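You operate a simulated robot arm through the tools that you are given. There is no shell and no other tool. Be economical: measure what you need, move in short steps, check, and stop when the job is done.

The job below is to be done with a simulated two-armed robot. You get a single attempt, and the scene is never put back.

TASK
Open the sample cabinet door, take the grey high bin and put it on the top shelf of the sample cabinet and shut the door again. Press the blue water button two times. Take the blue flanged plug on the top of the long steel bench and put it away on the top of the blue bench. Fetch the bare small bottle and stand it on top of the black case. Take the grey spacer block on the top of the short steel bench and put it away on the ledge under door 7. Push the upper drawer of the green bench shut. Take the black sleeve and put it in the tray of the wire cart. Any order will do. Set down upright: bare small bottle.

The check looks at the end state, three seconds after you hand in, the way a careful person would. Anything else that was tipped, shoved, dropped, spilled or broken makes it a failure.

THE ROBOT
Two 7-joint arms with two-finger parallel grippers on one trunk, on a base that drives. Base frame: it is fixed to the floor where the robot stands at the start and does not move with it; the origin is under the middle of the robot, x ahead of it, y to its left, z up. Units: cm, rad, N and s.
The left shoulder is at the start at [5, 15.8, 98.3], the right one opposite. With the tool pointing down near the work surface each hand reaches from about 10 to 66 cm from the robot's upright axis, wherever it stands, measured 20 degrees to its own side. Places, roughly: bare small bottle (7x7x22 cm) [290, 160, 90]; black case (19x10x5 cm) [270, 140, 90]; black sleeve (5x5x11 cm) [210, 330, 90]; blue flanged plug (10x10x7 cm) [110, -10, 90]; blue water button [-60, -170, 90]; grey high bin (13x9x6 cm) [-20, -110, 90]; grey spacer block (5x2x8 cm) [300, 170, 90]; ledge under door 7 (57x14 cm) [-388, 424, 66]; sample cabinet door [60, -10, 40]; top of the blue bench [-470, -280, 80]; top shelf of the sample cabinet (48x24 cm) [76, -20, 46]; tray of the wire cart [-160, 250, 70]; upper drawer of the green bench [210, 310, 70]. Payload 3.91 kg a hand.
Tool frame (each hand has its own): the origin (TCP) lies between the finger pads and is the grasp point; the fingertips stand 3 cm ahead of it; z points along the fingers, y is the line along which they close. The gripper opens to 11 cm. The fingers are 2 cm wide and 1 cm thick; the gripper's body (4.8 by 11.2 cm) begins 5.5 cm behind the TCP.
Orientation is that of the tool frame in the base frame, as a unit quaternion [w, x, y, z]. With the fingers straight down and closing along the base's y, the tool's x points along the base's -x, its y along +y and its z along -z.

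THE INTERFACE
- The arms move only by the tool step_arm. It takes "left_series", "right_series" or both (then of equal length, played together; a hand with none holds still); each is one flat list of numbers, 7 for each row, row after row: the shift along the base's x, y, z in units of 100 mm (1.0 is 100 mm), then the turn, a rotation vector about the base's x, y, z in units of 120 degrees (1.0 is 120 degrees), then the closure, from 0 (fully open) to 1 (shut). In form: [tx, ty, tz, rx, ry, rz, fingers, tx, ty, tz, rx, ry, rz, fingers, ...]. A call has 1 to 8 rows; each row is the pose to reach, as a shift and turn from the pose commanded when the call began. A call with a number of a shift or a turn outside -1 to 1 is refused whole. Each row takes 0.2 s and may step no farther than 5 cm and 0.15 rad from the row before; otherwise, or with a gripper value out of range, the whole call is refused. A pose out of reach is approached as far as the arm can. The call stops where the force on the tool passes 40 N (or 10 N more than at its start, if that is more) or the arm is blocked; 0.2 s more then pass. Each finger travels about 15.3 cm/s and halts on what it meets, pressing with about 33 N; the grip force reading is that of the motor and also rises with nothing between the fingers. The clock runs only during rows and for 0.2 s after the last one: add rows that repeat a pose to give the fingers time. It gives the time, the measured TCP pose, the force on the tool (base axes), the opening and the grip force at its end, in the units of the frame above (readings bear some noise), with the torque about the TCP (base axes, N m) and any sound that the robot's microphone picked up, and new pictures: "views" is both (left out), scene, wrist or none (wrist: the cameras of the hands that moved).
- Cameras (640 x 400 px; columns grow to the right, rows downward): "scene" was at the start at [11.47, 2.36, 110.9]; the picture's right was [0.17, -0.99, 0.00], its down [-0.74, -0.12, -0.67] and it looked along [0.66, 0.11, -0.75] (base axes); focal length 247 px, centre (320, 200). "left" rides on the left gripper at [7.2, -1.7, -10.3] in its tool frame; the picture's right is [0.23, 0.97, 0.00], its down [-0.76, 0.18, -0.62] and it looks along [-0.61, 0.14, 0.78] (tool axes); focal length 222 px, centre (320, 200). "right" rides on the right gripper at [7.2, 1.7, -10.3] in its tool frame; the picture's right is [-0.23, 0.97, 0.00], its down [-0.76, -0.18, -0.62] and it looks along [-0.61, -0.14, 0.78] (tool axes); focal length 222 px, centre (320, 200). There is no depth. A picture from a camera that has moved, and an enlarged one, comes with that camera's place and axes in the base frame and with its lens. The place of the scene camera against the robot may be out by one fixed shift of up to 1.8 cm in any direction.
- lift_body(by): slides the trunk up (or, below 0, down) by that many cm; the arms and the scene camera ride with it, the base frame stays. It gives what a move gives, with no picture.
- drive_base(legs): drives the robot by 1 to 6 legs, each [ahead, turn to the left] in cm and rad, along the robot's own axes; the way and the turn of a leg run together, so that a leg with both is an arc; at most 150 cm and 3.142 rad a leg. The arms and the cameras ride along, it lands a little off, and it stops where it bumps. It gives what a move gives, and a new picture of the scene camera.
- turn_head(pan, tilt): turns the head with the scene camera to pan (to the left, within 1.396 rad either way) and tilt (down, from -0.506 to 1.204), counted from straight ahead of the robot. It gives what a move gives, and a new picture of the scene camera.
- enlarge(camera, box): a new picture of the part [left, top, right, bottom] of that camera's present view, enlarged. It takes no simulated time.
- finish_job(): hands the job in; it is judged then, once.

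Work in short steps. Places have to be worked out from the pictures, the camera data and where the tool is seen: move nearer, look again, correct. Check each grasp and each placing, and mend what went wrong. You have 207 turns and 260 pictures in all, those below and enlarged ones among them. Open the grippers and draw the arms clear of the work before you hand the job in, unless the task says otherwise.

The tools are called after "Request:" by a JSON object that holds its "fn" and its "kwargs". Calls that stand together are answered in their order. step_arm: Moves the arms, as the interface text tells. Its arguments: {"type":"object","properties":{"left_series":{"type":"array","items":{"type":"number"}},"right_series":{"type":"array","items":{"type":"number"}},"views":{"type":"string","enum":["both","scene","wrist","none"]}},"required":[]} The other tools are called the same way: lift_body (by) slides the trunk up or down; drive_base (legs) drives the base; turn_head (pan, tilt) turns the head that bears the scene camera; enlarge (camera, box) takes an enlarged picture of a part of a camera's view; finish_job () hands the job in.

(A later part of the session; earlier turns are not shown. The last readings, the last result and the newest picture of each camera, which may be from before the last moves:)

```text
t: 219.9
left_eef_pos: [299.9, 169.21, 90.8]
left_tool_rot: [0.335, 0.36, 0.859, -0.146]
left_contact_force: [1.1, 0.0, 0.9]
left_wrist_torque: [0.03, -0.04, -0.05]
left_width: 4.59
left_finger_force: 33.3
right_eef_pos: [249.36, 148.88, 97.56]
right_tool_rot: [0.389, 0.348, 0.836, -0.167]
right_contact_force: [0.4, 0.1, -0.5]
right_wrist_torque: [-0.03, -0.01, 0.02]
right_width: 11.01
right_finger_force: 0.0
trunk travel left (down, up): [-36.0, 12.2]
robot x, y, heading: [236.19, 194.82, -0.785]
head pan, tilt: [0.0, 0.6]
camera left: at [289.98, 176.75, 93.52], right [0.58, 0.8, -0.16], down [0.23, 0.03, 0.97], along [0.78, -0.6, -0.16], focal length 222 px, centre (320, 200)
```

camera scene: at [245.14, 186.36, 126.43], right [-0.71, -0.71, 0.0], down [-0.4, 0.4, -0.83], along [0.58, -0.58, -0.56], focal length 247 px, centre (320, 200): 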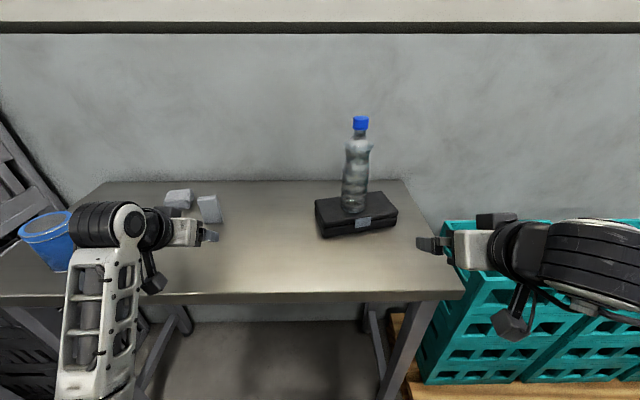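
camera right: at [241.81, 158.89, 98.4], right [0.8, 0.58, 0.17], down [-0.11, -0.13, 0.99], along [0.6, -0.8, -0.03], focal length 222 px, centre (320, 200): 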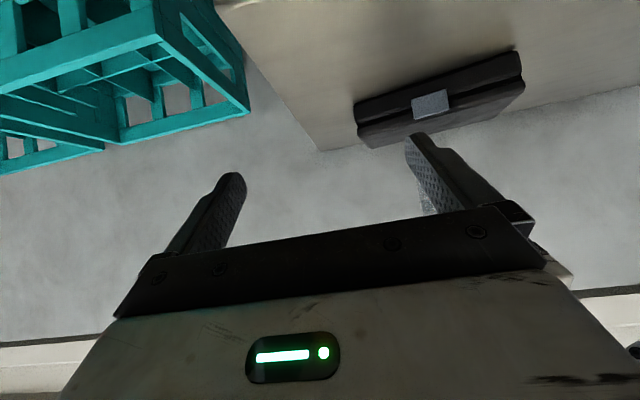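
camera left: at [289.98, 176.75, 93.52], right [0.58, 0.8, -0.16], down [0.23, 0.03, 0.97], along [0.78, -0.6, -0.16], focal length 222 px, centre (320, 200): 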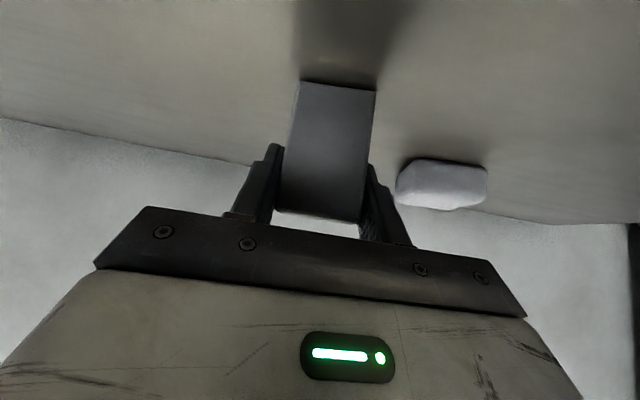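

Gripped (4.6 cm). Lift, draw back, and straighten the right hand.

Request:
{"fn": "step_arm", "kwargs": {"left_series": [0, 0, 0.3, 0, 0, 0, 0.9, 0, 0, 0.6, 0, 0, 0, 0.9, -0.1, 0.1, 0.9, 0, 0, 0, 0.9, -0.3, 0.3, 1.0, 0, 0, 0, 0.9, -0.5, 0.5, 1.0, 0, 0, 0, 0.9, -0.7, 0.7, 1.0, 0, 0, 0, 0.9], "right_series": [0, 0, 0.05, 0.044, 0.044, 0, 0, 0, 0, 0.1, 0.088, 0.088, 0, 0, -0.1, 0.1, 0.15, 0.132, 0.132, 0, 0, -0.2, 0.2, 0.2, 0.176, 0.176, 0, 0, -0.3, 0.3, 0.25, 0.22, 0.22, 0, 0, -0.4, 0.4, 0.3, 0.264, 0.264, 0, 0], "views": "none"}}

Request:
{"fn": "drive_base", "kwargs": {"legs": [[-45, 0]]}}

```text
t: 221.3
left_eef_pos: [292.76, 176.3, 100.88]
left_tool_rot: [0.334, 0.36, 0.859, -0.146]
left_contact_force: [0.6, -0.5, -0.8]
left_wrist_torque: [-0.01, 0.04, -0.01]
left_width: 4.58
left_finger_force: 33.0
right_eef_pos: [245.41, 152.88, 100.42]
right_tool_rot: [0.04, 0.381, 0.923, -0.022]
right_contact_force: [-0.5, -0.2, 0.5]
right_wrist_torque: [0.02, 0.02, -0.01]
right_width: 11.01
right_finger_force: 0.1
trunk travel left (down, up): [-36.0, 12.2]
robot x, y, heading: [236.29, 194.62, -0.788]
head pan, tilt: [0.0, 0.6]
```

```text
t: 224.0
left_eef_pos: [260.94, 207.95, 100.86]
left_tool_rot: [0.335, 0.363, 0.857, -0.147]
left_contact_force: [0.2, -1.4, -0.6]
left_wrist_torque: [-0.01, 0.0, -0.03]
left_width: 4.57
left_finger_force: 32.7
right_eef_pos: [213.52, 184.7, 100.42]
right_tool_rot: [0.041, 0.384, 0.922, -0.022]
right_contact_force: [1.3, -0.2, 0.2]
right_wrist_torque: [0.02, 0.01, -0.01]
right_width: 10.99
right_finger_force: 0.2
trunk travel left (down, up): [-36.0, 12.2]
robot x, y, heading: [204.83, 226.65, -0.793]
head pan, tilt: [0.0, 0.6]
camera scene: at [213.37, 218.28, 126.43], right [-0.71, -0.7, 0.0], down [-0.4, 0.4, -0.83], along [0.58, -0.59, -0.56], focal length 247 px, centre (320, 200)
```

scene: 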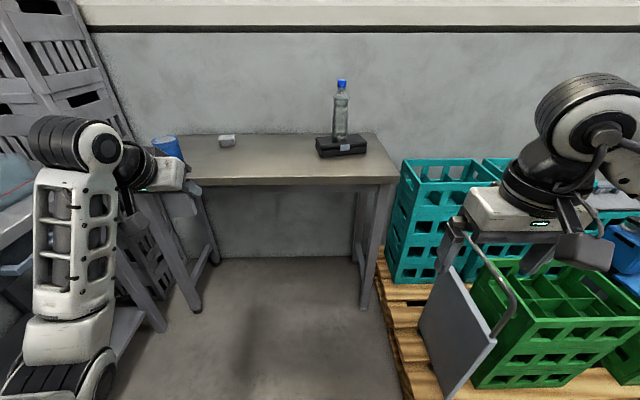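

Retract the left hand, then reverse along toward the green bench and turn to face it.

Request:
{"fn": "step_arm", "kwargs": {"left_series": [-0.25, 0.2, 0, 0, 0, 0, 0.9, -0.5, 0.4, 0, 0, 0, 0, 0.9, -0.75, 0.6, 0, 0, 0, 0, 0.9, -0.95, 0.75, 0, 0, 0, 0, 0.9], "views": "none"}}

Request:
{"fn": "drive_base", "kwargs": {"legs": [[-78, 0], [0, 1.578]]}}

```text
t: 225.0
left_eef_pos: [251.24, 215.56, 100.86]
left_tool_rot: [0.334, 0.362, 0.858, -0.148]
left_contact_force: [0.9, 0.0, -1.0]
left_wrist_torque: [-0.01, -0.02, 0.0]
left_width: 4.58
left_finger_force: 33.1
right_eef_pos: [213.6, 184.89, 100.48]
right_tool_rot: [0.041, 0.384, 0.922, -0.022]
right_contact_force: [0.8, -0.5, 0.5]
right_wrist_torque: [0.0, 0.01, -0.02]
right_width: 11.01
right_finger_force: 0.0
trunk travel left (down, up): [-36.0, 12.2]
robot x, y, heading: [204.7, 226.34, -0.793]
head pan, tilt: [0.0, 0.6]
```

```text
t: 233.1
left_eef_pos: [158.55, 329.52, 100.84]
left_tool_rot: [0.337, -0.365, 0.856, 0.138]
left_contact_force: [-0.9, -0.3, -1.6]
left_wrist_torque: [-0.02, 0.0, -0.01]
left_width: 4.52
left_finger_force: 33.2
right_eef_pos: [190.65, 292.77, 100.57]
right_tool_rot: [0.042, -0.398, 0.916, 0.014]
right_contact_force: [-0.3, -0.4, -0.1]
right_wrist_torque: [-0.02, 0.02, -0.05]
right_width: 10.99
right_finger_force: 0.1
trunk travel left (down, up): [-36.0, 12.2]
robot x, y, heading: [149.15, 282.25, 0.818]
head pan, tilt: [0.0, 0.6]
camera scene: at [157.89, 292.79, 126.43], right [0.73, -0.69, 0.0], down [-0.39, -0.41, -0.83], along [0.57, 0.6, -0.56], focal length 247 px, centre (320, 200)
```

scene: 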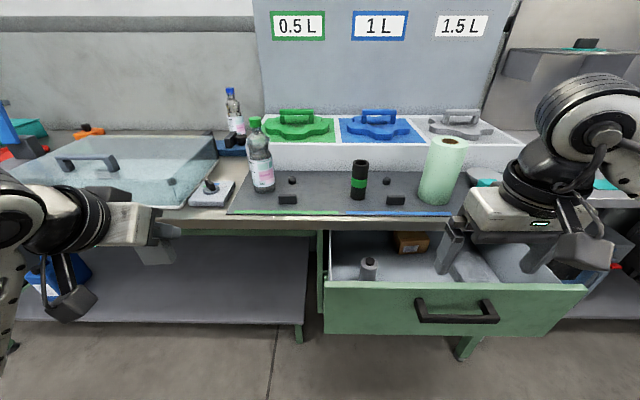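

The black sleeve (green band) stands on the mat, and the open upper drawer is right in front. First pitch the right hand forward as a fist to push the drawer.

Request:
{"fn": "step_arm", "kwargs": {"right_series": [0, 0, 0, 0.0456, -0.0427, 0, 1, 0, 0, 0, 0.0912, -0.0853, 0, 1, 0, 0, 0, 0.1368, -0.128, 0, 1, 0, 0, 0, 0.1825, -0.1707, 0, 1, 0, 0, 0, 0.228, -0.2133, 0, 1, 0, 0, 0, 0.2737, -0.256, 0, 1], "views": "wrist"}}

```text
t: 234.5
left_eef_pos: [158.53, 329.45, 100.85]
left_tool_rot: [0.338, -0.366, 0.856, 0.14]
left_contact_force: [0.3, 0.2, -1.0]
left_wrist_torque: [0.02, -0.02, 0.0]
left_width: 4.5
left_finger_force: 32.6
right_eef_pos: [194.67, 296.88, 101.1]
right_tool_rot: [0.391, -0.359, 0.831, 0.165]
right_contact_force: [0.7, 0.0, 0.3]
right_wrist_torque: [0.0, -0.02, -0.02]
right_width: 0.0
right_finger_force: 32.9
right hand out of reach, approached as far as the arm can: row 4, 5, 6
trunk travel left (down, up): [-36.0, 12.2]
robot x, y, heading: [149.6, 282.27, 0.814]
head pan, tilt: [0.0, 0.6]
camera right: at [184.81, 288.78, 101.88], right [-0.61, 0.78, 0.17], down [0.13, -0.11, 0.99], along [0.78, 0.62, -0.03], focal length 222 px, centre (320, 200)
```

right: 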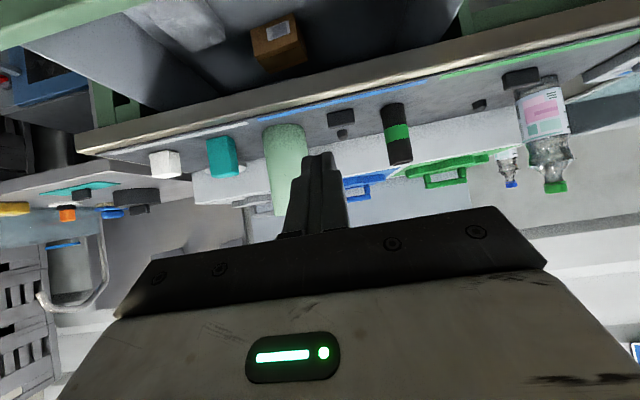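

Lower 27 cm so the fist faces the drawer front.

Request:
{"fn": "lift_body", "kwargs": {"by": -27}}

Request:
{"fn": "enlarge", "kwargs": {"camera": "right", "box": [0, 0, 640, 400]}}

Request:
{"fn": "turn_head", "kwargs": {"pan": -0.2, "tilt": 0.7}}

```text
t: 236.6
left_eef_pos: [158.71, 329.48, 78.73]
left_tool_rot: [0.339, -0.365, 0.856, 0.138]
left_contact_force: [0.2, 0.2, -0.3]
left_wrist_torque: [0.01, 0.04, -0.03]
left_width: 4.48
left_finger_force: 32.5
right_eef_pos: [194.94, 297.09, 80.32]
right_tool_rot: [0.411, -0.351, 0.823, 0.175]
right_contact_force: [0.3, 2.8, 8.6]
right_wrist_torque: [0.27, -0.07, -0.01]
right_width: 0.0
right_finger_force: 33.1
trunk travel left (down, up): [-13.9, 34.3]
robot x, y, heading: [149.32, 282.55, 0.819]
head pan, tilt: [0.0, 0.6]
stopped: the force on the tool passed its limit at 51 N (the readings are from after the stop); the commanded pose is now the measured one
```

```text
1.00 times, centred on (320, 200) of right (not enlarged: the box is as wide or as high as the picture)
camera zoom: at [185.12, 289.1, 80.53], right [-0.61, 0.77, 0.18], down [0.1, -0.15, 0.98], along [0.79, 0.62, 0.01], focal length 222 px, centre (320, 200)
```

zoom: 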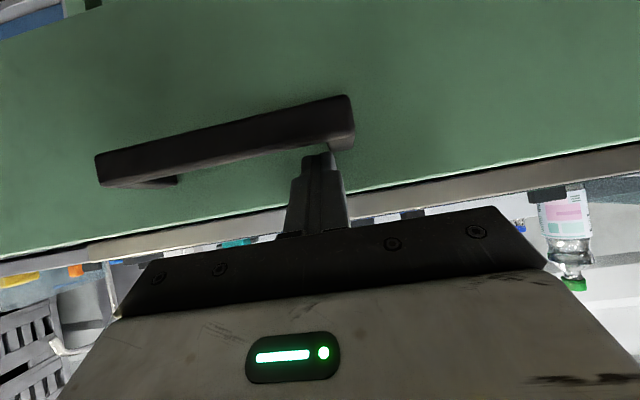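

```text
t: 237.3
left_eef_pos: [158.41, 329.55, 78.81]
left_tool_rot: [0.337, -0.365, 0.857, 0.138]
left_contact_force: [-0.2, -0.3, -0.9]
left_wrist_torque: [0.01, 0.02, 0.0]
left_width: 4.49
left_finger_force: 33.0
right_eef_pos: [194.97, 297.01, 80.33]
right_tool_rot: [0.41, -0.353, 0.823, 0.175]
right_contact_force: [-0.3, 2.8, 16.3]
right_wrist_torque: [0.4, -0.1, 0.02]
right_width: 0.0
right_finger_force: 32.8
trunk travel left (down, up): [-13.9, 34.3]
robot x, y, heading: [149.22, 282.22, 0.813]
head pan, tilt: [-0.201, 0.7]
camera scene: at [158.69, 291.24, 103.5], right [0.58, -0.82, 0.0], down [-0.53, -0.37, -0.77], along [0.63, 0.44, -0.64], focal length 247 px, centre (320, 200)
```

scene: 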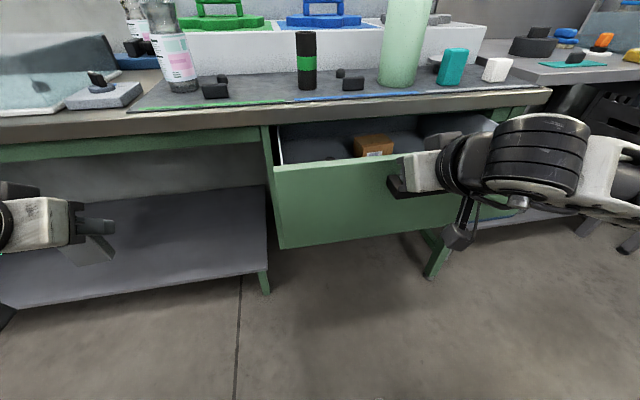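

The fist rests on the handle's left end. Lift slightly, move left of the handle and lower to the plain drawer face.

Request:
{"fn": "step_arm", "kwargs": {"right_series": [-0.05, -0.05, 0.15, 0, 0, 0, 1, -0.3, 0.2, 0.15, 0, 0, 0, 1, -0.52, 0.36, 0.1, 0, 0, 0, 1, -0.52, 0.36, -0.2, 0, 0, 0, 1, -0.52, 0.36, -0.45, 0, 0, 0, 1], "views": "none"}}

Request:
{"fn": "step_arm", "kwargs": {"right_series": [0.2, 0.2, 0, 0, 0, 0, 1, 0.4, 0.4, 0, 0, 0, 0, 1, 0.6, 0.6, 0, 0, 0, 0, 1, 0.8, 0.8, 0, 0, 0, 0, 1], "views": "scene"}}

```text
t: 238.5
left_eef_pos: [158.48, 329.47, 78.72]
left_tool_rot: [0.338, -0.365, 0.856, 0.139]
left_contact_force: [-0.1, 0.5, -1.2]
left_wrist_torque: [-0.02, 0.0, -0.01]
left_width: 4.5
left_finger_force: 33.6
right_eef_pos: [190.08, 300.82, 75.8]
right_tool_rot: [0.407, -0.352, 0.825, 0.173]
right_contact_force: [-0.6, -0.3, 0.0]
right_wrist_torque: [0.03, 0.0, 0.03]
right_width: 0.01
right_finger_force: 32.6
right hand out of reach, approached as far as the arm can: row 1, 2, 4
trunk travel left (down, up): [-13.9, 34.3]
robot x, y, heading: [149.22, 282.25, 0.811]
head pan, tilt: [-0.201, 0.7]
```

```text
t: 239.5
left_eef_pos: [158.49, 329.5, 78.81]
left_tool_rot: [0.337, -0.365, 0.856, 0.139]
left_contact_force: [-0.3, 0.0, -1.2]
left_wrist_torque: [0.02, 0.0, 0.0]
left_width: 4.46
left_finger_force: 33.5
right_eef_pos: [198.14, 308.69, 75.76]
right_tool_rot: [0.408, -0.353, 0.824, 0.174]
right_contact_force: [-0.1, 0.8, -0.1]
right_wrist_torque: [0.02, 0.0, -0.02]
right_width: 0.0
right_finger_force: 33.1
trunk travel left (down, up): [-13.9, 34.3]
robot x, y, heading: [149.64, 282.39, 0.82]
head pan, tilt: [-0.201, 0.7]
camera scene: at [158.79, 291.25, 103.47], right [0.58, -0.82, 0.0], down [-0.53, -0.37, -0.76], along [0.63, 0.44, -0.64], focal length 247 px, centre (320, 200)
```

scene: 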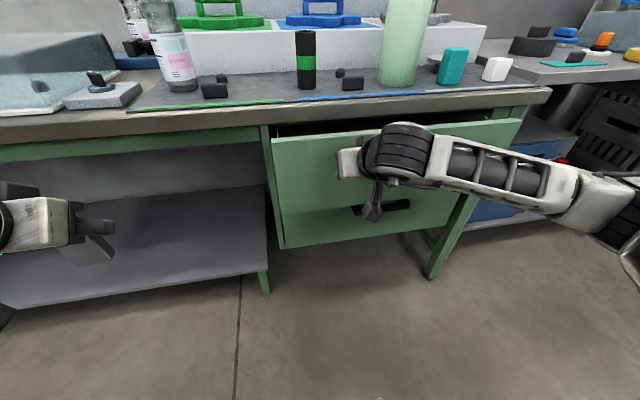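

The drawer is sliding in. Keep pushing.

Request:
{"fn": "step_arm", "kwargs": {"right_series": [0.2, 0.2, 0, 0, 0, 0, 1, 0.4, 0.4, 0, 0, 0, 0, 1, 0.6, 0.6, 0, 0, 0, 0, 1, 0.8, 0.8, 0, 0, 0, 0, 1, 0.95, 0.95, 0, 0, 0, 0, 1], "views": "scene"}}

```text
t: 240.3
left_eef_pos: [158.43, 329.45, 78.86]
left_tool_rot: [0.337, -0.365, 0.857, 0.138]
left_contact_force: [0.1, 0.5, -1.0]
left_wrist_torque: [-0.02, 0.04, 0.0]
left_width: 4.46
left_finger_force: 32.5
right_eef_pos: [203.15, 314.19, 75.63]
right_tool_rot: [0.404, -0.352, 0.827, 0.172]
right_contact_force: [-6.0, -7.8, 4.4]
right_wrist_torque: [0.01, -0.04, -0.07]
right_width: 0.0
right_finger_force: 32.9
trunk travel left (down, up): [-13.9, 34.3]
robot x, y, heading: [149.4, 282.27, 0.812]
head pan, tilt: [-0.201, 0.7]
stopped in row 4 (right hand): the force on the tool passed its limit at 74 N (the readings are from after the stop); the commanded pose is now the measured one
camera scene: at [158.71, 291.14, 103.49], right [0.57, -0.82, 0.0], down [-0.53, -0.37, -0.77], along [0.63, 0.44, -0.64], focal length 247 px, centre (320, 200)
```

scene: 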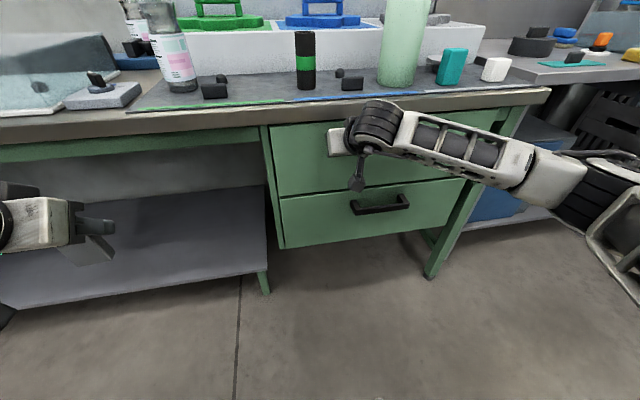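

The drawer is shut flush. Withdraw, raise, and drive closer for the sleeve.

Request:
{"fn": "step_arm", "kwargs": {"right_series": [-0.25, -0.25, 0, 0, 0, 0, 1, -0.5, -0.5, 0, 0, 0, 0, 1, -0.75, -0.75, 0, 0, 0, 0, 1, -1.0, -1.0, 0, 0, 0, 0, 0.25], "views": "none"}}

Request:
{"fn": "lift_body", "kwargs": {"by": 27}}

Request:
{"fn": "drive_base", "kwargs": {"legs": [[13, -0.03]]}}

Request:
{"fn": "enlarge", "kwargs": {"camera": "right", "box": [0, 0, 640, 400]}}

```text
t: 241.3
left_eef_pos: [158.66, 329.52, 78.68]
left_tool_rot: [0.337, -0.366, 0.856, 0.138]
left_contact_force: [0.7, -0.3, -0.1]
left_wrist_torque: [-0.01, 0.01, -0.02]
left_width: 4.47
left_finger_force: 32.8
right_eef_pos: [193.14, 303.99, 75.43]
right_tool_rot: [0.403, -0.352, 0.827, 0.171]
right_contact_force: [-0.1, 0.0, -0.5]
right_wrist_torque: [0.02, -0.01, 0.03]
right_width: 8.25
right_finger_force: 0.1
trunk travel left (down, up): [-13.9, 34.3]
robot x, y, heading: [149.28, 282.59, 0.812]
head pan, tilt: [-0.201, 0.7]
```

```text
t: 244.1
left_eef_pos: [158.63, 329.5, 105.66]
left_tool_rot: [0.338, -0.365, 0.856, 0.138]
left_contact_force: [0.1, 0.5, -1.1]
left_wrist_torque: [-0.02, 0.01, 0.01]
left_width: 4.43
left_finger_force: 32.6
right_eef_pos: [193.2, 304.06, 102.46]
right_tool_rot: [0.402, -0.352, 0.827, 0.171]
right_contact_force: [0.3, -0.2, 0.9]
right_wrist_torque: [0.0, 0.0, -0.02]
right_width: 8.25
right_finger_force: 0.1
trunk travel left (down, up): [-40.9, 7.3]
robot x, y, heading: [149.5, 282.2, 0.813]
head pan, tilt: [-0.201, 0.7]
```

```text
t: 245.3
left_eef_pos: [168.96, 338.53, 105.73]
left_tool_rot: [0.339, -0.354, 0.861, 0.134]
left_contact_force: [-0.2, -0.4, -0.5]
left_wrist_torque: [0.02, -0.01, 0.01]
left_width: 4.45
left_finger_force: 32.7
right_eef_pos: [202.83, 312.15, 102.36]
right_tool_rot: [0.405, -0.341, 0.832, 0.165]
right_contact_force: [-0.1, 0.3, -0.4]
right_wrist_torque: [-0.01, -0.01, -0.04]
right_width: 8.27
right_finger_force: 0.1
trunk travel left (down, up): [-40.9, 7.3]
robot x, y, heading: [158.37, 291.77, 0.786]
head pan, tilt: [-0.201, 0.7]
camera scene: at [168.0, 300.22, 130.46], right [0.55, -0.83, 0.0], down [-0.54, -0.36, -0.76], along [0.64, 0.42, -0.64], focal length 247 px, centre (320, 200)
```

scene: 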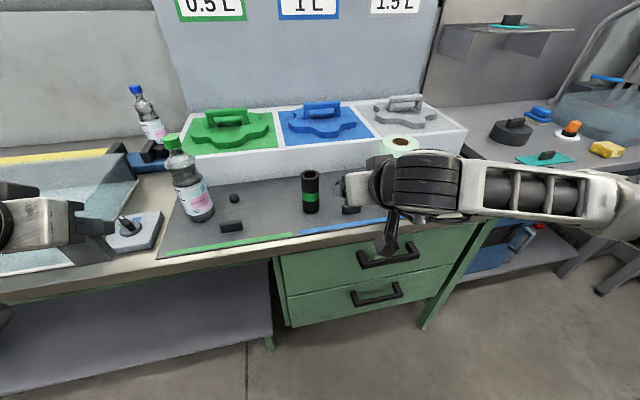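

```text
1.00 times, centred on (320, 200) of right (not enlarged: the box is as wide or as high as the picture)
camera zoom: at [192.56, 304.47, 102.88], right [-0.58, 0.79, 0.18], down [0.11, -0.14, 0.98], along [0.8, 0.59, 0.0], focal length 222 px, centre (320, 200)
```

zoom: 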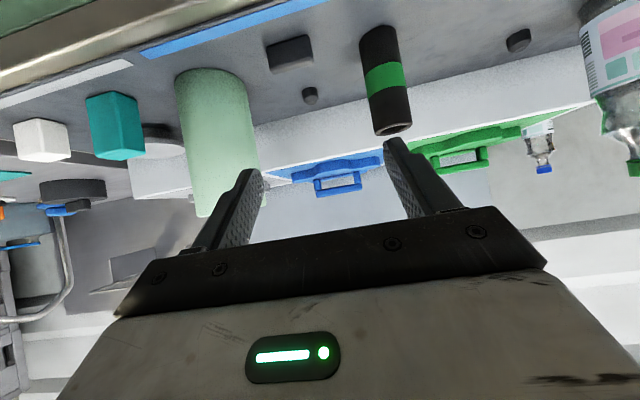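

Sleeve at about (208, 328.5). Shift left to line up and lower to grasp height.

Request:
{"fn": "step_arm", "kwargs": {"right_series": [-0.14, 0.14, -0.25, 0, 0, 0, 0.25, -0.28, 0.28, -0.5, 0, 0, 0, 0.25, -0.42, 0.42, -0.75, 0, 0, 0, 0.25, -0.55, 0.55, -1.0, 0, 0, 0, 0.25], "views": "wrist"}}

```text
t: 246.3
left_eef_pos: [168.82, 338.58, 105.81]
left_tool_rot: [0.339, -0.353, 0.862, 0.133]
left_contact_force: [0.6, 0.5, -0.2]
left_wrist_torque: [0.0, 0.03, 0.01]
left_width: 4.43
left_finger_force: 33.0
right_eef_pos: [197.0, 317.71, 92.51]
right_tool_rot: [0.406, -0.341, 0.832, 0.166]
right_contact_force: [0.6, -0.6, -0.6]
right_wrist_torque: [-0.01, -0.01, 0.03]
right_width: 8.28
right_finger_force: 0.1
trunk travel left (down, up): [-40.9, 7.3]
robot x, y, heading: [158.39, 291.67, 0.785]
head pan, tilt: [-0.201, 0.7]
camera right: at [186.9, 310.07, 92.95], right [-0.58, 0.79, 0.18], down [0.11, -0.14, 0.98], along [0.8, 0.59, 0.0], focal length 222 px, centre (320, 200)
```

right: 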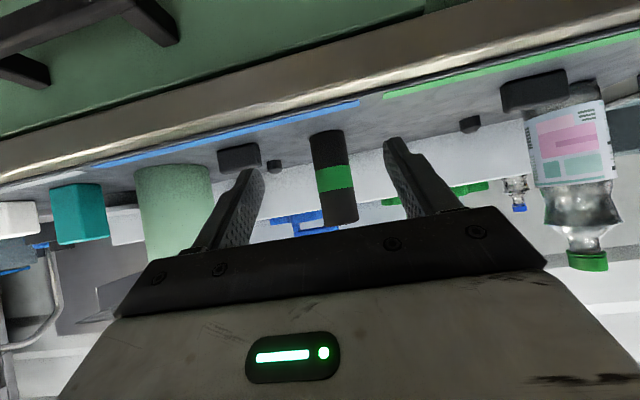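

Well aligned. Advance to the sleeve.

Request:
{"fn": "step_arm", "kwargs": {"right_series": [0.2, 0.2, -0.08, 0, 0, 0, 0.25, 0.4, 0.4, -0.12, 0, 0, 0, 0.25, 0.6, 0.6, -0.12, 0, 0, 0, 0.25, 0.8, 0.8, -0.12, 0, 0, 0, 0.25], "views": "wrist"}}

```text
t: 247.3
left_eef_pos: [168.85, 338.48, 105.77]
left_tool_rot: [0.339, -0.354, 0.861, 0.134]
left_contact_force: [-0.4, -0.2, -0.5]
left_wrist_torque: [-0.01, -0.02, 0.03]
left_width: 4.48
left_finger_force: 33.0
right_eef_pos: [205.19, 325.51, 91.35]
right_tool_rot: [0.405, -0.342, 0.832, 0.165]
right_contact_force: [1.3, 0.1, 0.0]
right_wrist_torque: [0.01, 0.01, 0.01]
right_width: 8.25
right_finger_force: 0.1
trunk travel left (down, up): [-40.9, 7.3]
robot x, y, heading: [158.06, 291.77, 0.786]
head pan, tilt: [-0.201, 0.7]
camera right: at [195.07, 317.81, 91.81], right [-0.58, 0.79, 0.18], down [0.11, -0.14, 0.98], along [0.8, 0.59, 0.0], focal length 222 px, centre (320, 200)
```

right: 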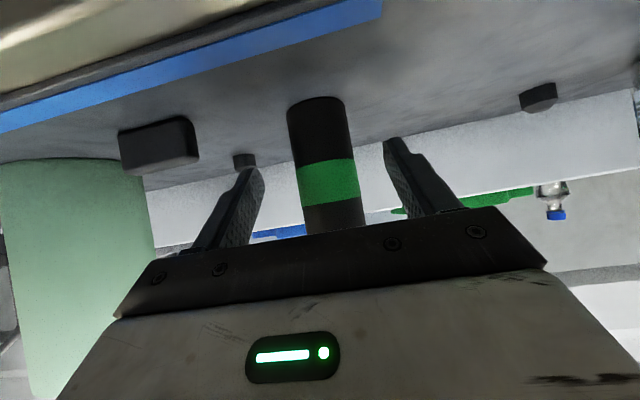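

Advance the last 4 cm and close.

Request:
{"fn": "step_arm", "kwargs": {"right_series": [0.16, 0.16, 0, 0, 0, 0, 0.25, 0.31, 0.31, 0, 0, 0, 0, 0.25, 0.31, 0.31, 0, 0, 0, 0, 0.6, 0.31, 0.31, 0, 0, 0, 0, 0.9, 0.31, 0.31, 0, 0, 0, 0, 0.9, 0.31, 0.31, 0.3, 0, 0, 0, 0.9, 0.31, 0.31, 0.7, 0, 0, 0, 0.9], "views": "both"}}

```text
t: 248.9
left_eef_pos: [168.87, 338.55, 105.83]
left_tool_rot: [0.339, -0.353, 0.861, 0.134]
left_contact_force: [0.2, 0.1, -0.3]
left_wrist_torque: [0.03, -0.02, 0.02]
left_width: 4.41
left_finger_force: 32.8
right_eef_pos: [208.31, 328.44, 98.44]
right_tool_rot: [0.406, -0.341, 0.832, 0.165]
right_contact_force: [-0.9, 1.7, -0.3]
right_wrist_torque: [0.0, -0.04, 0.02]
right_width: 4.26
right_finger_force: 32.6
trunk travel left (down, up): [-40.9, 7.3]
robot x, y, heading: [158.0, 291.66, 0.787]
head pan, tilt: [-0.201, 0.7]
camera scene: at [167.94, 300.17, 130.46], right [0.55, -0.83, 0.0], down [-0.54, -0.36, -0.77], along [0.64, 0.42, -0.64], focal length 247 px, centre (320, 200)
camera right: at [198.24, 320.88, 98.79], right [-0.58, 0.79, 0.18], down [0.11, -0.14, 0.98], along [0.81, 0.59, 0.0], focal length 222 px, centre (320, 200)
```

scene: 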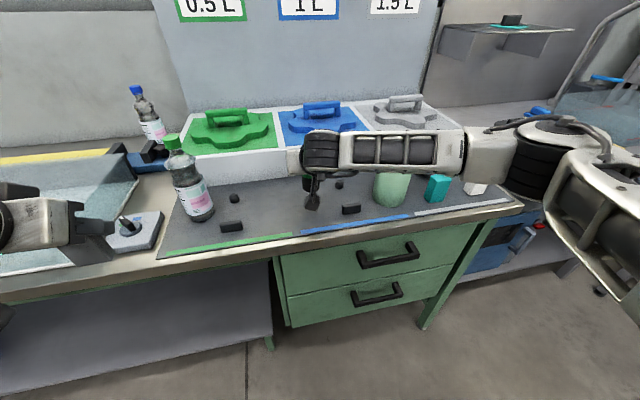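
right: 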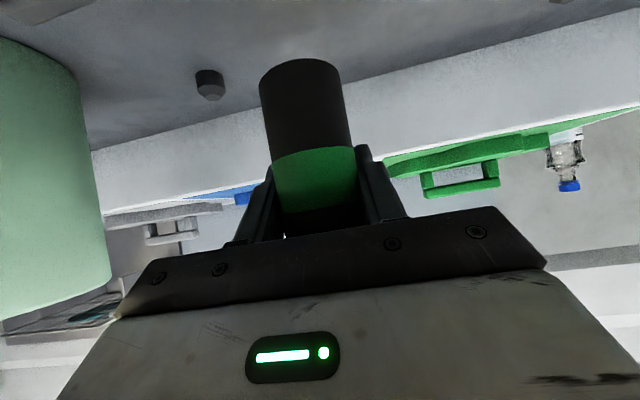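

Sleeve held. Raise a little more and back away.

Request:
{"fn": "lift_body", "kwargs": {"by": 6}}

Request:
{"fn": "drive_base", "kwargs": {"legs": [[-40, 0]]}}

Request:
{"fn": "turn_head", "kwargs": {"pan": 1.3, "tilt": 0.3}}

```text
t: 249.9
left_eef_pos: [168.84, 338.5, 111.73]
left_tool_rot: [0.338, -0.354, 0.862, 0.134]
left_contact_force: [0.2, 0.4, -0.4]
left_wrist_torque: [0.01, 0.04, -0.01]
left_width: 4.47
left_finger_force: 33.0
right_eef_pos: [208.42, 328.68, 104.26]
right_tool_rot: [0.405, -0.341, 0.832, 0.165]
right_contact_force: [-0.4, -0.2, -1.0]
right_wrist_torque: [-0.01, 0.0, 0.0]
right_width: 4.28
right_finger_force: 33.0
trunk travel left (down, up): [-46.9, 1.3]
robot x, y, heading: [158.18, 291.76, 0.784]
head pan, tilt: [-0.201, 0.7]
```

```text
t: 252.5
left_eef_pos: [139.85, 309.49, 111.68]
left_tool_rot: [0.338, -0.357, 0.86, 0.136]
left_contact_force: [-0.2, -0.5, -0.5]
left_wrist_torque: [-0.01, -0.02, -0.03]
left_width: 4.45
left_finger_force: 33.1
right_eef_pos: [179.44, 299.87, 104.26]
right_tool_rot: [0.406, -0.344, 0.83, 0.167]
right_contact_force: [0.3, -0.9, -1.5]
right_wrist_torque: [-0.02, 0.02, -0.01]
right_width: 4.26
right_finger_force: 33.9
trunk travel left (down, up): [-46.9, 1.3]
robot x, y, heading: [129.81, 262.79, 0.79]
head pan, tilt: [-0.201, 0.7]
camera scene: at [139.14, 271.26, 136.47], right [0.56, -0.83, 0.0], down [-0.53, -0.36, -0.77], along [0.64, 0.43, -0.64], focal length 247 px, centre (320, 200)
```

scene: 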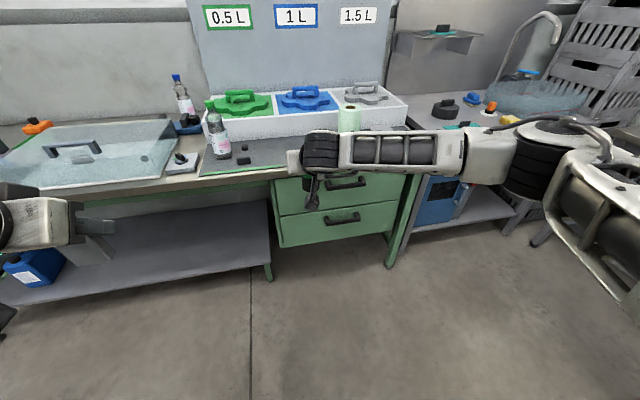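

```text
t: 254.1
left_eef_pos: [139.81, 309.43, 111.7]
left_tool_rot: [0.339, -0.356, 0.86, 0.135]
left_contact_force: [0.5, -0.2, 0.2]
left_wrist_torque: [0.02, 0.0, 0.0]
left_width: 4.46
left_finger_force: 32.9
right_eef_pos: [179.49, 299.9, 104.27]
right_tool_rot: [0.404, -0.344, 0.831, 0.166]
right_contact_force: [0.8, 0.6, -1.2]
right_wrist_torque: [-0.04, 0.0, -0.01]
right_width: 4.28
right_finger_force: 33.6
trunk travel left (down, up): [-46.9, 1.3]
robot x, y, heading: [129.6, 262.44, 0.798]
head pan, tilt: [1.3, 0.3]
camera scene: at [127.47, 274.66, 140.08], right [0.87, 0.5, 0.0], down [0.15, -0.26, -0.96], along [-0.48, 0.83, -0.3], focal length 247 px, centre (320, 200)
```

scene: 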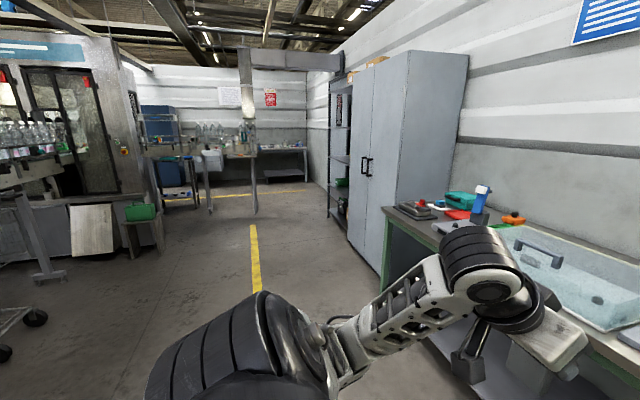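

Turn left toward the wire cart and look.

Request:
{"fn": "drive_base", "kwargs": {"legs": [[0, 1.571]]}}

Request:
{"fn": "turn_head", "kwargs": {"pan": 0.7, "tilt": 0.35}}

```text
t: 258.3
left_eef_pos: [82.6, 272.27, 111.65]
left_tool_rot: [-0.142, 0.862, -0.352, -0.335]
left_contact_force: [-0.4, 0.0, -0.2]
left_wrist_torque: [-0.01, 0.02, 0.02]
left_width: 4.44
left_finger_force: 33.4
right_eef_pos: [91.79, 312.0, 104.27]
right_tool_rot: [-0.165, 0.833, -0.339, -0.405]
right_contact_force: [-0.1, -0.4, -0.2]
right_wrist_torque: [0.02, 0.04, 0.0]
right_width: 4.25
right_finger_force: 32.7
trunk travel left (down, up): [-46.9, 1.3]
robot x, y, heading: [129.91, 262.6, 2.374]
head pan, tilt: [1.3, 0.3]
camera scene: at [118.36, 261.73, 140.08], right [-0.51, 0.86, 0.0], down [0.25, 0.15, -0.96], along [-0.82, -0.49, -0.3], focal length 247 px, centre (320, 200)
```

scene: 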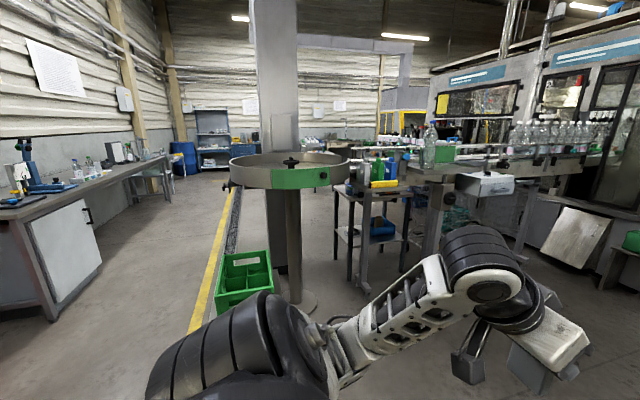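

```text
t: 259.3
left_eef_pos: [82.52, 272.35, 111.75]
left_tool_rot: [-0.142, 0.862, -0.352, -0.335]
left_contact_force: [-0.6, 1.0, -0.4]
left_wrist_torque: [0.01, 0.0, 0.02]
left_width: 4.42
left_finger_force: 33.2
right_eef_pos: [91.71, 312.12, 104.37]
right_tool_rot: [-0.166, 0.833, -0.339, -0.405]
right_contact_force: [0.4, 0.2, -1.9]
right_wrist_torque: [0.0, 0.0, -0.02]
right_width: 4.26
right_finger_force: 33.0
trunk travel left (down, up): [-46.9, 1.3]
robot x, y, heading: [129.76, 262.77, 2.377]
head pan, tilt: [0.7, 0.351]
camera scene: at [117.12, 267.1, 139.61], right [0.07, 1.0, 0.0], down [0.34, -0.02, -0.94], along [-0.94, 0.06, -0.34], focal length 247 px, centre (320, 200)
```

scene: 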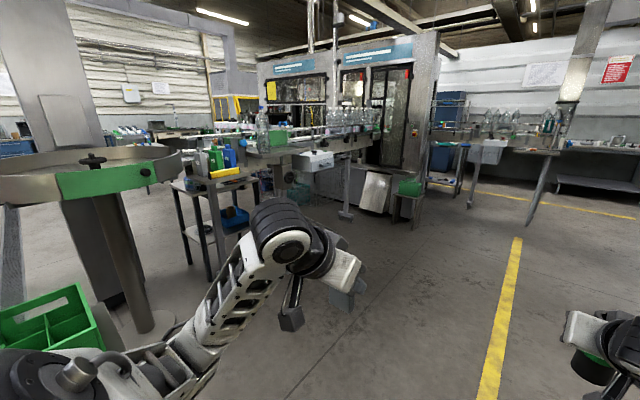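

Zoom in toward the expected cart location (≈ pixel 290,176).

Request:
{"fn": "enlarge", "kwargs": {"camera": "scene", "box": [200, 110, 460, 270]}}

```text
2.46 times, centred on (330, 190) of scene
camera zoom: at [117.12, 267.1, 139.61], right [0.07, 1.0, 0.0], down [0.34, -0.02, -0.94], along [-0.94, 0.06, -0.34], focal length 609 px, centre (295, 225)
```

zoom: 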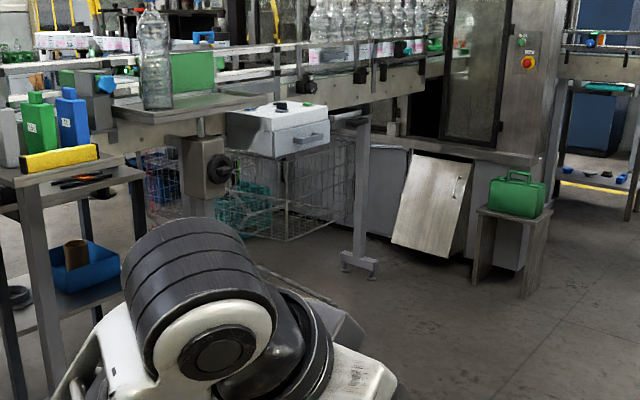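

The cart is probably hidden behind my left hand. Drive forward along the aisle and look left again.

Request:
{"fn": "drive_base", "kwargs": {"legs": [[110, 0]]}}

Request:
{"fn": "turn_head", "kwargs": {"pan": 1.25, "tilt": 0.4}}

```text
t: 264.9
left_eef_pos: [4.56, 349.39, 111.74]
left_tool_rot: [-0.144, 0.86, -0.358, -0.335]
left_contact_force: [-0.1, -0.4, -0.5]
left_wrist_torque: [0.04, 0.02, -0.02]
left_width: 4.41
left_finger_force: 33.1
right_eef_pos: [14.3, 388.93, 104.19]
right_tool_rot: [-0.168, 0.831, -0.345, -0.403]
right_contact_force: [0.4, 0.1, -1.2]
right_wrist_torque: [0.0, 0.01, 0.02]
right_width: 4.26
right_finger_force: 32.9
trunk travel left (down, up): [-46.9, 1.3]
robot x, y, heading: [51.33, 339.1, 2.361]
head pan, tilt: [0.7, 0.351]
camera scene: at [38.99, 343.67, 139.6], right [0.08, 1.0, 0.0], down [0.34, -0.03, -0.94], along [-0.94, 0.08, -0.34], focal length 247 px, centre (320, 200)
```

scene: 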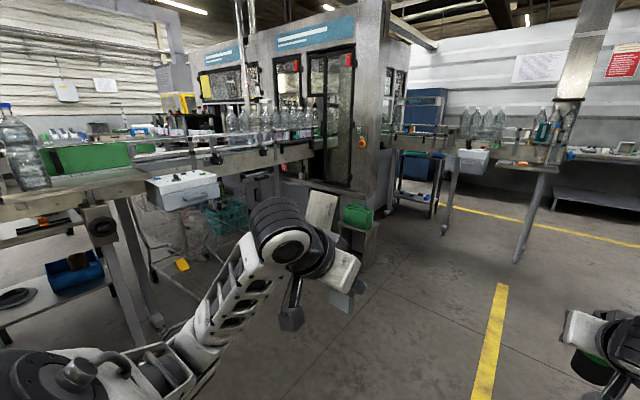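

```text
t: 265.9
left_eef_pos: [4.5, 349.39, 111.77]
left_tool_rot: [-0.144, 0.86, -0.358, -0.335]
left_contact_force: [0.1, -1.2, -0.1]
left_wrist_torque: [-0.02, 0.0, 0.03]
left_width: 4.43
left_finger_force: 32.6
right_eef_pos: [14.27, 389.04, 104.27]
right_tool_rot: [-0.168, 0.831, -0.345, -0.403]
right_contact_force: [0.9, 1.1, -1.4]
right_wrist_torque: [-0.01, -0.01, -0.01]
right_width: 4.23
right_finger_force: 32.6
trunk travel left (down, up): [-46.9, 1.3]
robot x, y, heading: [51.21, 339.26, 2.365]
head pan, tilt: [1.25, 0.4]
camera scene: at [40.02, 338.72, 139.15], right [-0.45, 0.89, 0.0], down [0.35, 0.18, -0.92], along [-0.82, -0.42, -0.39], focal length 247 px, centre (320, 200)
```

scene: 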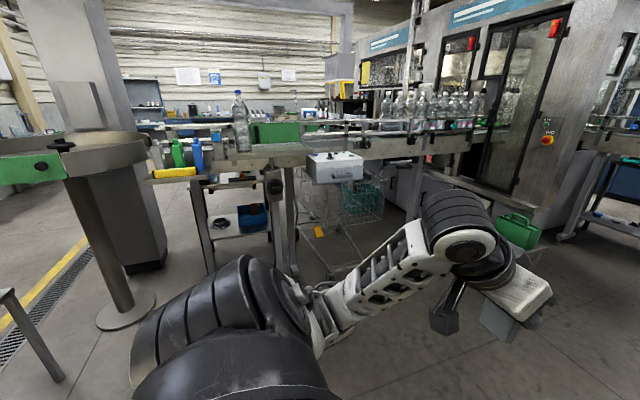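

Zoom in on the wire cart.

Request:
{"fn": "enlarge", "kwargs": {"camera": "scene", "box": [230, 120, 440, 290]}}

```text
2.35 times, centred on (335, 205) of scene
camera zoom: at [40.02, 338.72, 139.15], right [-0.45, 0.89, 0.0], down [0.35, 0.18, -0.92], along [-0.82, -0.42, -0.39], focal length 582 px, centre (285, 188)
```

zoom: 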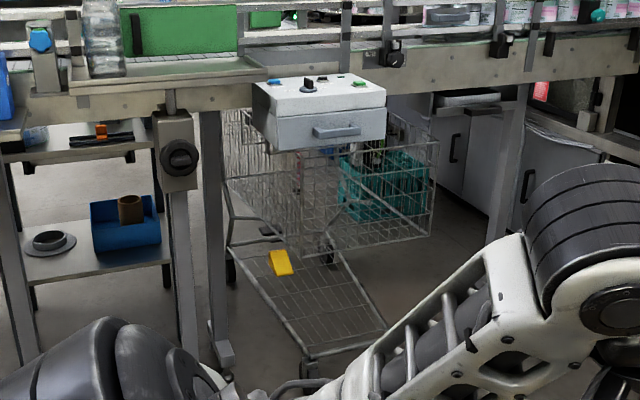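

The cart is beyond the conveyor, with its basket around z 35–70. Before choosing the route, look along the aisle ahead toward the ledge.

Request:
{"fn": "turn_head", "kwargs": {"pan": 0.3, "tilt": 0.1}}

Request:
{"fn": "enlarge", "kwargs": {"camera": "scene", "box": [100, 60, 400, 240]}}

```text
t: 267.1
left_eef_pos: [4.58, 349.43, 111.67]
left_tool_rot: [-0.144, 0.86, -0.358, -0.334]
left_contact_force: [-0.8, 0.5, -0.8]
left_wrist_torque: [0.0, -0.02, 0.02]
left_width: 4.44
left_finger_force: 33.4
right_eef_pos: [14.34, 388.99, 104.31]
right_tool_rot: [-0.169, 0.83, -0.346, -0.404]
right_contact_force: [0.0, -1.4, -1.6]
right_wrist_torque: [0.0, -0.01, 0.02]
right_width: 4.22
right_finger_force: 33.4
trunk travel left (down, up): [-46.9, 1.3]
robot x, y, heading: [51.01, 339.23, 2.362]
head pan, tilt: [0.3, 0.099]
camera scene: at [40.12, 347.15, 141.94], right [0.46, 0.89, 0.0], down [0.09, -0.05, -0.99], along [-0.88, 0.46, -0.1], focal length 247 px, centre (320, 200)
```

scene: 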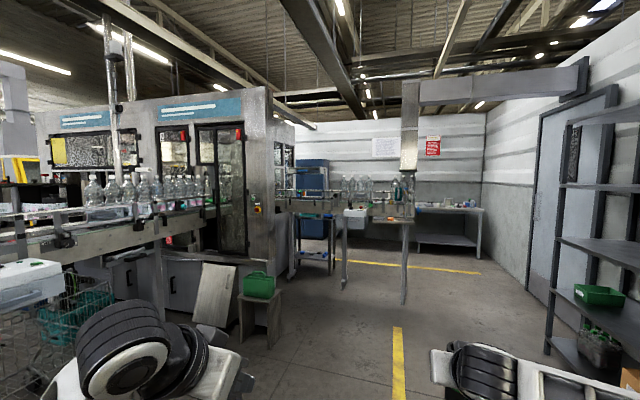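

```text
2.13 times, centred on (250, 150) of scene
camera zoom: at [40.12, 347.15, 141.94], right [0.46, 0.89, 0.0], down [0.09, -0.05, -0.99], along [-0.88, 0.46, -0.1], focal length 528 px, centre (469, 307)
```

zoom: 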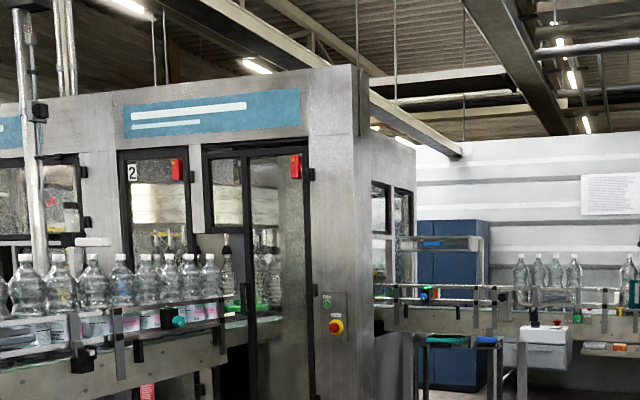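

The machine has numbered doors; the cart is tucked under the conveyor on this side. Drive closer to the cart and face it.

Request:
{"fn": "drive_base", "kwargs": {"legs": [[0, 0.67], [75, 0], [0, 0.75]]}}

Request:
{"fn": "turn_head", "kwargs": {"pan": 0, "tilt": 0.4}}

```text
t: 275.0
left_eef_pos: [-39.41, 300.6, 111.78]
left_tool_rot: [0.114, 0.88, 0.303, -0.347]
left_contact_force: [-0.5, 0.2, -0.3]
left_wrist_torque: [0.03, 0.0, 0.03]
left_width: 4.43
left_finger_force: 32.9
right_eef_pos: [-77.67, 314.89, 104.27]
right_tool_rot: [0.142, 0.85, 0.292, -0.414]
right_contact_force: [0.0, 0.7, -1.0]
right_wrist_torque: [0.01, 0.01, -0.01]
right_width: 4.23
right_finger_force: 32.7
trunk travel left (down, up): [-46.9, 1.3]
robot x, y, heading: [-23.4, 346.09, -2.466]
head pan, tilt: [0.3, 0.099]
camera scene: at [-32.23, 336.87, 141.94], right [-0.82, 0.57, 0.0], down [0.06, 0.08, -0.99], along [-0.56, -0.82, -0.1], focal length 247 px, centre (320, 200)
```

scene: 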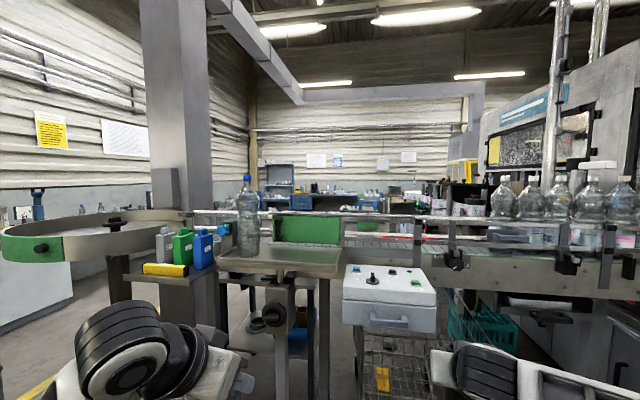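

```text
t: 275.8
left_eef_pos: [-39.51, 300.64, 111.77]
left_tool_rot: [0.113, 0.88, 0.303, -0.347]
left_contact_force: [-0.3, -0.1, -1.3]
left_wrist_torque: [0.01, -0.03, 0.05]
left_width: 4.43
left_finger_force: 33.4
right_eef_pos: [-77.55, 315.08, 104.29]
right_tool_rot: [0.142, 0.85, 0.293, -0.414]
right_contact_force: [0.0, -0.8, -1.4]
right_wrist_torque: [-0.01, 0.02, -0.01]
right_width: 4.24
right_finger_force: 33.2
trunk travel left (down, up): [-46.9, 1.3]
robot x, y, heading: [-23.26, 346.02, -2.474]
head pan, tilt: [0.0, 0.4]
camera scene: at [-34.3, 338.73, 139.16], right [-0.62, 0.78, 0.0], down [0.3, 0.24, -0.92], along [-0.72, -0.57, -0.39], focal length 247 px, centre (320, 200)
```

scene: 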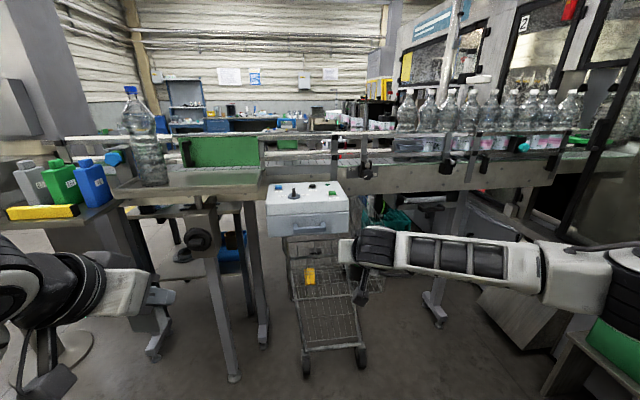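

Request:
{"fn": "enlarge", "kwargs": {"camera": "scene", "box": [240, 170, 440, 390]}}

```text
1.82 times, centred on (340, 280) of scene
camera zoom: at [-34.3, 338.73, 139.16], right [-0.62, 0.78, 0.0], down [0.3, 0.24, -0.92], along [-0.72, -0.57, -0.39], focal length 450 px, centre (284, 54)
```

zoom: 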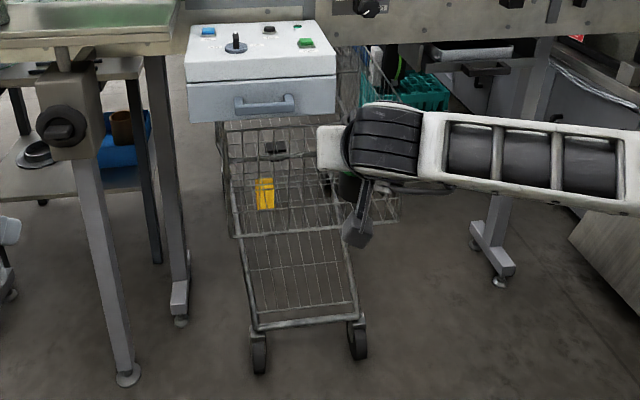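

The tray must be on the handle side, south of the conveyor. Drive round by the aisle to that side.

Request:
{"fn": "drive_base", "kwargs": {"legs": [[0, 1.766], [124, 0], [124, 0], [0, -1.641], [92, 0], [92, 0]]}}

Request:
{"fn": "turn_head", "kwargs": {"pan": -0.9, "tilt": 0.3}}

```text
t: 305.0
left_eef_pos: [27.43, 0.54, 111.82]
left_tool_rot: [0.137, 0.858, 0.363, -0.337]
left_contact_force: [0.1, -0.9, -1.0]
left_wrist_torque: [-0.03, 0.03, -0.05]
left_width: 4.45
left_finger_force: 32.7
right_eef_pos: [-12.31, 9.42, 104.21]
right_tool_rot: [0.17, 0.829, 0.35, -0.402]
right_contact_force: [0.1, 0.1, -0.1]
right_wrist_torque: [-0.03, 0.03, -0.01]
right_width: 4.2
right_finger_force: 33.3
trunk travel left (down, up): [-46.9, 1.3]
robot x, y, heading: [36.94, 47.5, -2.332]
head pan, tilt: [0.0, 0.4]
camera scene: at [27.49, 38.87, 139.15], right [-0.72, 0.69, 0.0], down [0.27, 0.28, -0.92], along [-0.64, -0.67, -0.39], focal length 247 px, centre (320, 200)
```

scene: 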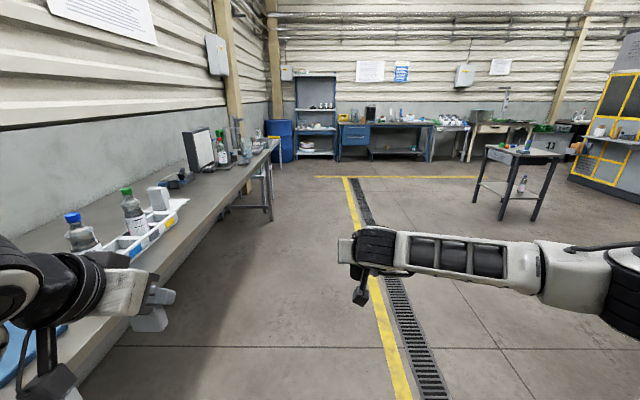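

```text
t: 306.2
left_eef_pos: [27.48, 0.45, 111.82]
left_tool_rot: [0.137, 0.857, 0.363, -0.339]
left_contact_force: [0.2, -0.2, -0.3]
left_wrist_torque: [-0.03, -0.02, 0.03]
left_width: 4.45
left_finger_force: 32.9
right_eef_pos: [-12.29, 9.37, 104.32]
right_tool_rot: [0.17, 0.828, 0.35, -0.404]
right_contact_force: [0.3, 0.2, -1.0]
right_wrist_torque: [0.0, 0.02, -0.01]
right_width: 4.21
right_finger_force: 32.8
trunk travel left (down, up): [-46.9, 1.3]
robot x, y, heading: [36.72, 47.45, -2.333]
head pan, tilt: [-0.901, 0.3]
camera scene: at [24.61, 46.44, 140.08], right [0.09, 1.0, 0.0], down [0.29, -0.03, -0.96], along [-0.95, 0.09, -0.3], focal length 247 px, centre (320, 200)
```

scene: 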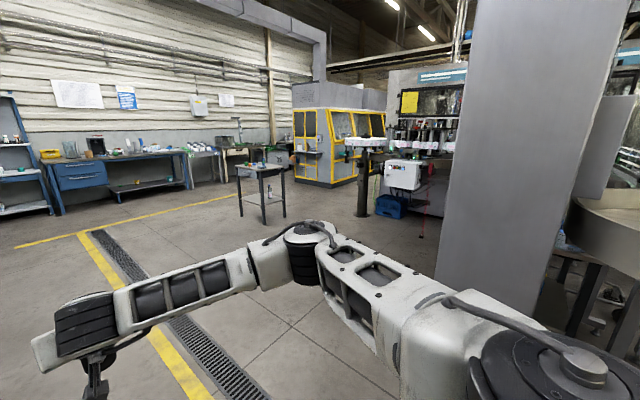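

Open floor on this side. Drive west and look toward the cart.

Request:
{"fn": "drive_base", "kwargs": {"legs": [[0, -0.7], [130, 0]]}}

Request:
{"fn": "turn_head", "kwargs": {"pan": -1.0, "tilt": 0.4}}

```text
t: 314.6
left_eef_pos: [-130.61, 5.5, 111.77]
left_tool_rot: [0.01, 0.931, 0.04, -0.364]
left_contact_force: [0.3, 0.4, -0.8]
left_wrist_torque: [0.03, -0.01, 0.01]
left_width: 4.42
left_finger_force: 32.8
right_eef_pos: [-154.8, 38.33, 104.25]
right_tool_rot: [0.018, 0.899, 0.038, -0.437]
right_contact_force: [0.2, 0.4, -0.6]
right_wrist_torque: [0.01, 0.01, 0.0]
right_width: 4.23
right_finger_force: 32.7
trunk travel left (down, up): [-46.9, 1.3]
robot x, y, heading: [-92.54, 35.09, -3.05]
head pan, tilt: [-0.901, 0.3]
camera scene: at [-103.33, 42.16, 140.08], right [0.72, 0.69, 0.0], down [0.2, -0.21, -0.96], along [-0.66, 0.69, -0.3], focal length 247 px, centre (320, 200)
```

scene: 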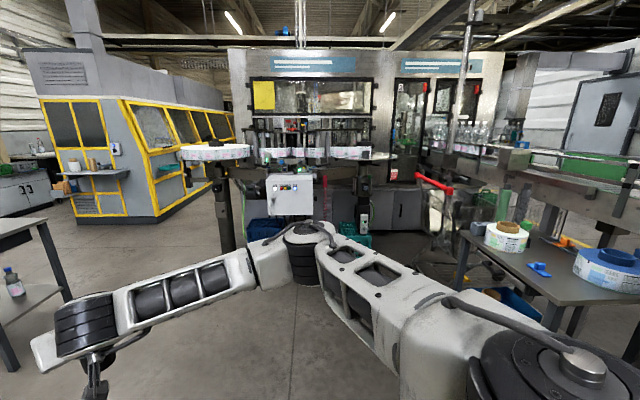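

```text
t: 315.3
left_eef_pos: [-130.61, 5.47, 111.81]
left_tool_rot: [0.01, 0.93, 0.039, -0.365]
left_contact_force: [-0.8, -0.6, -0.8]
left_wrist_torque: [0.05, 0.02, 0.0]
left_width: 4.43
left_finger_force: 32.9
right_eef_pos: [-154.77, 38.32, 104.23]
right_tool_rot: [0.018, 0.898, 0.038, -0.438]
right_contact_force: [0.2, 0.0, -1.4]
right_wrist_torque: [0.0, 0.04, 0.03]
right_width: 4.2
right_finger_force: 32.8
trunk travel left (down, up): [-46.9, 1.3]
robot x, y, heading: [-92.54, 34.67, -3.049]
head pan, tilt: [-1.0, 0.4]
camera scene: at [-102.57, 42.71, 139.16], right [0.79, 0.62, 0.0], down [0.24, -0.31, -0.92], along [-0.57, 0.73, -0.39], focal length 247 px, centre (320, 200)
```

scene: 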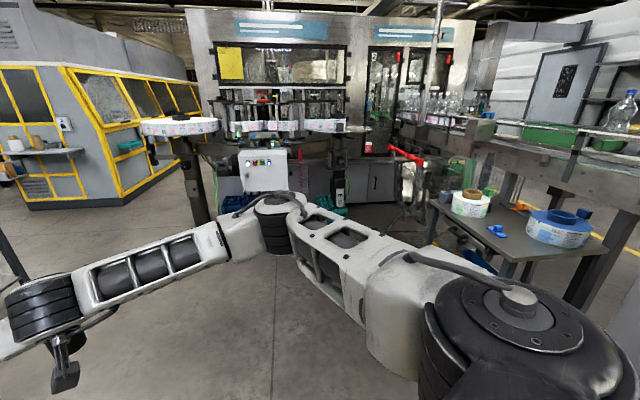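

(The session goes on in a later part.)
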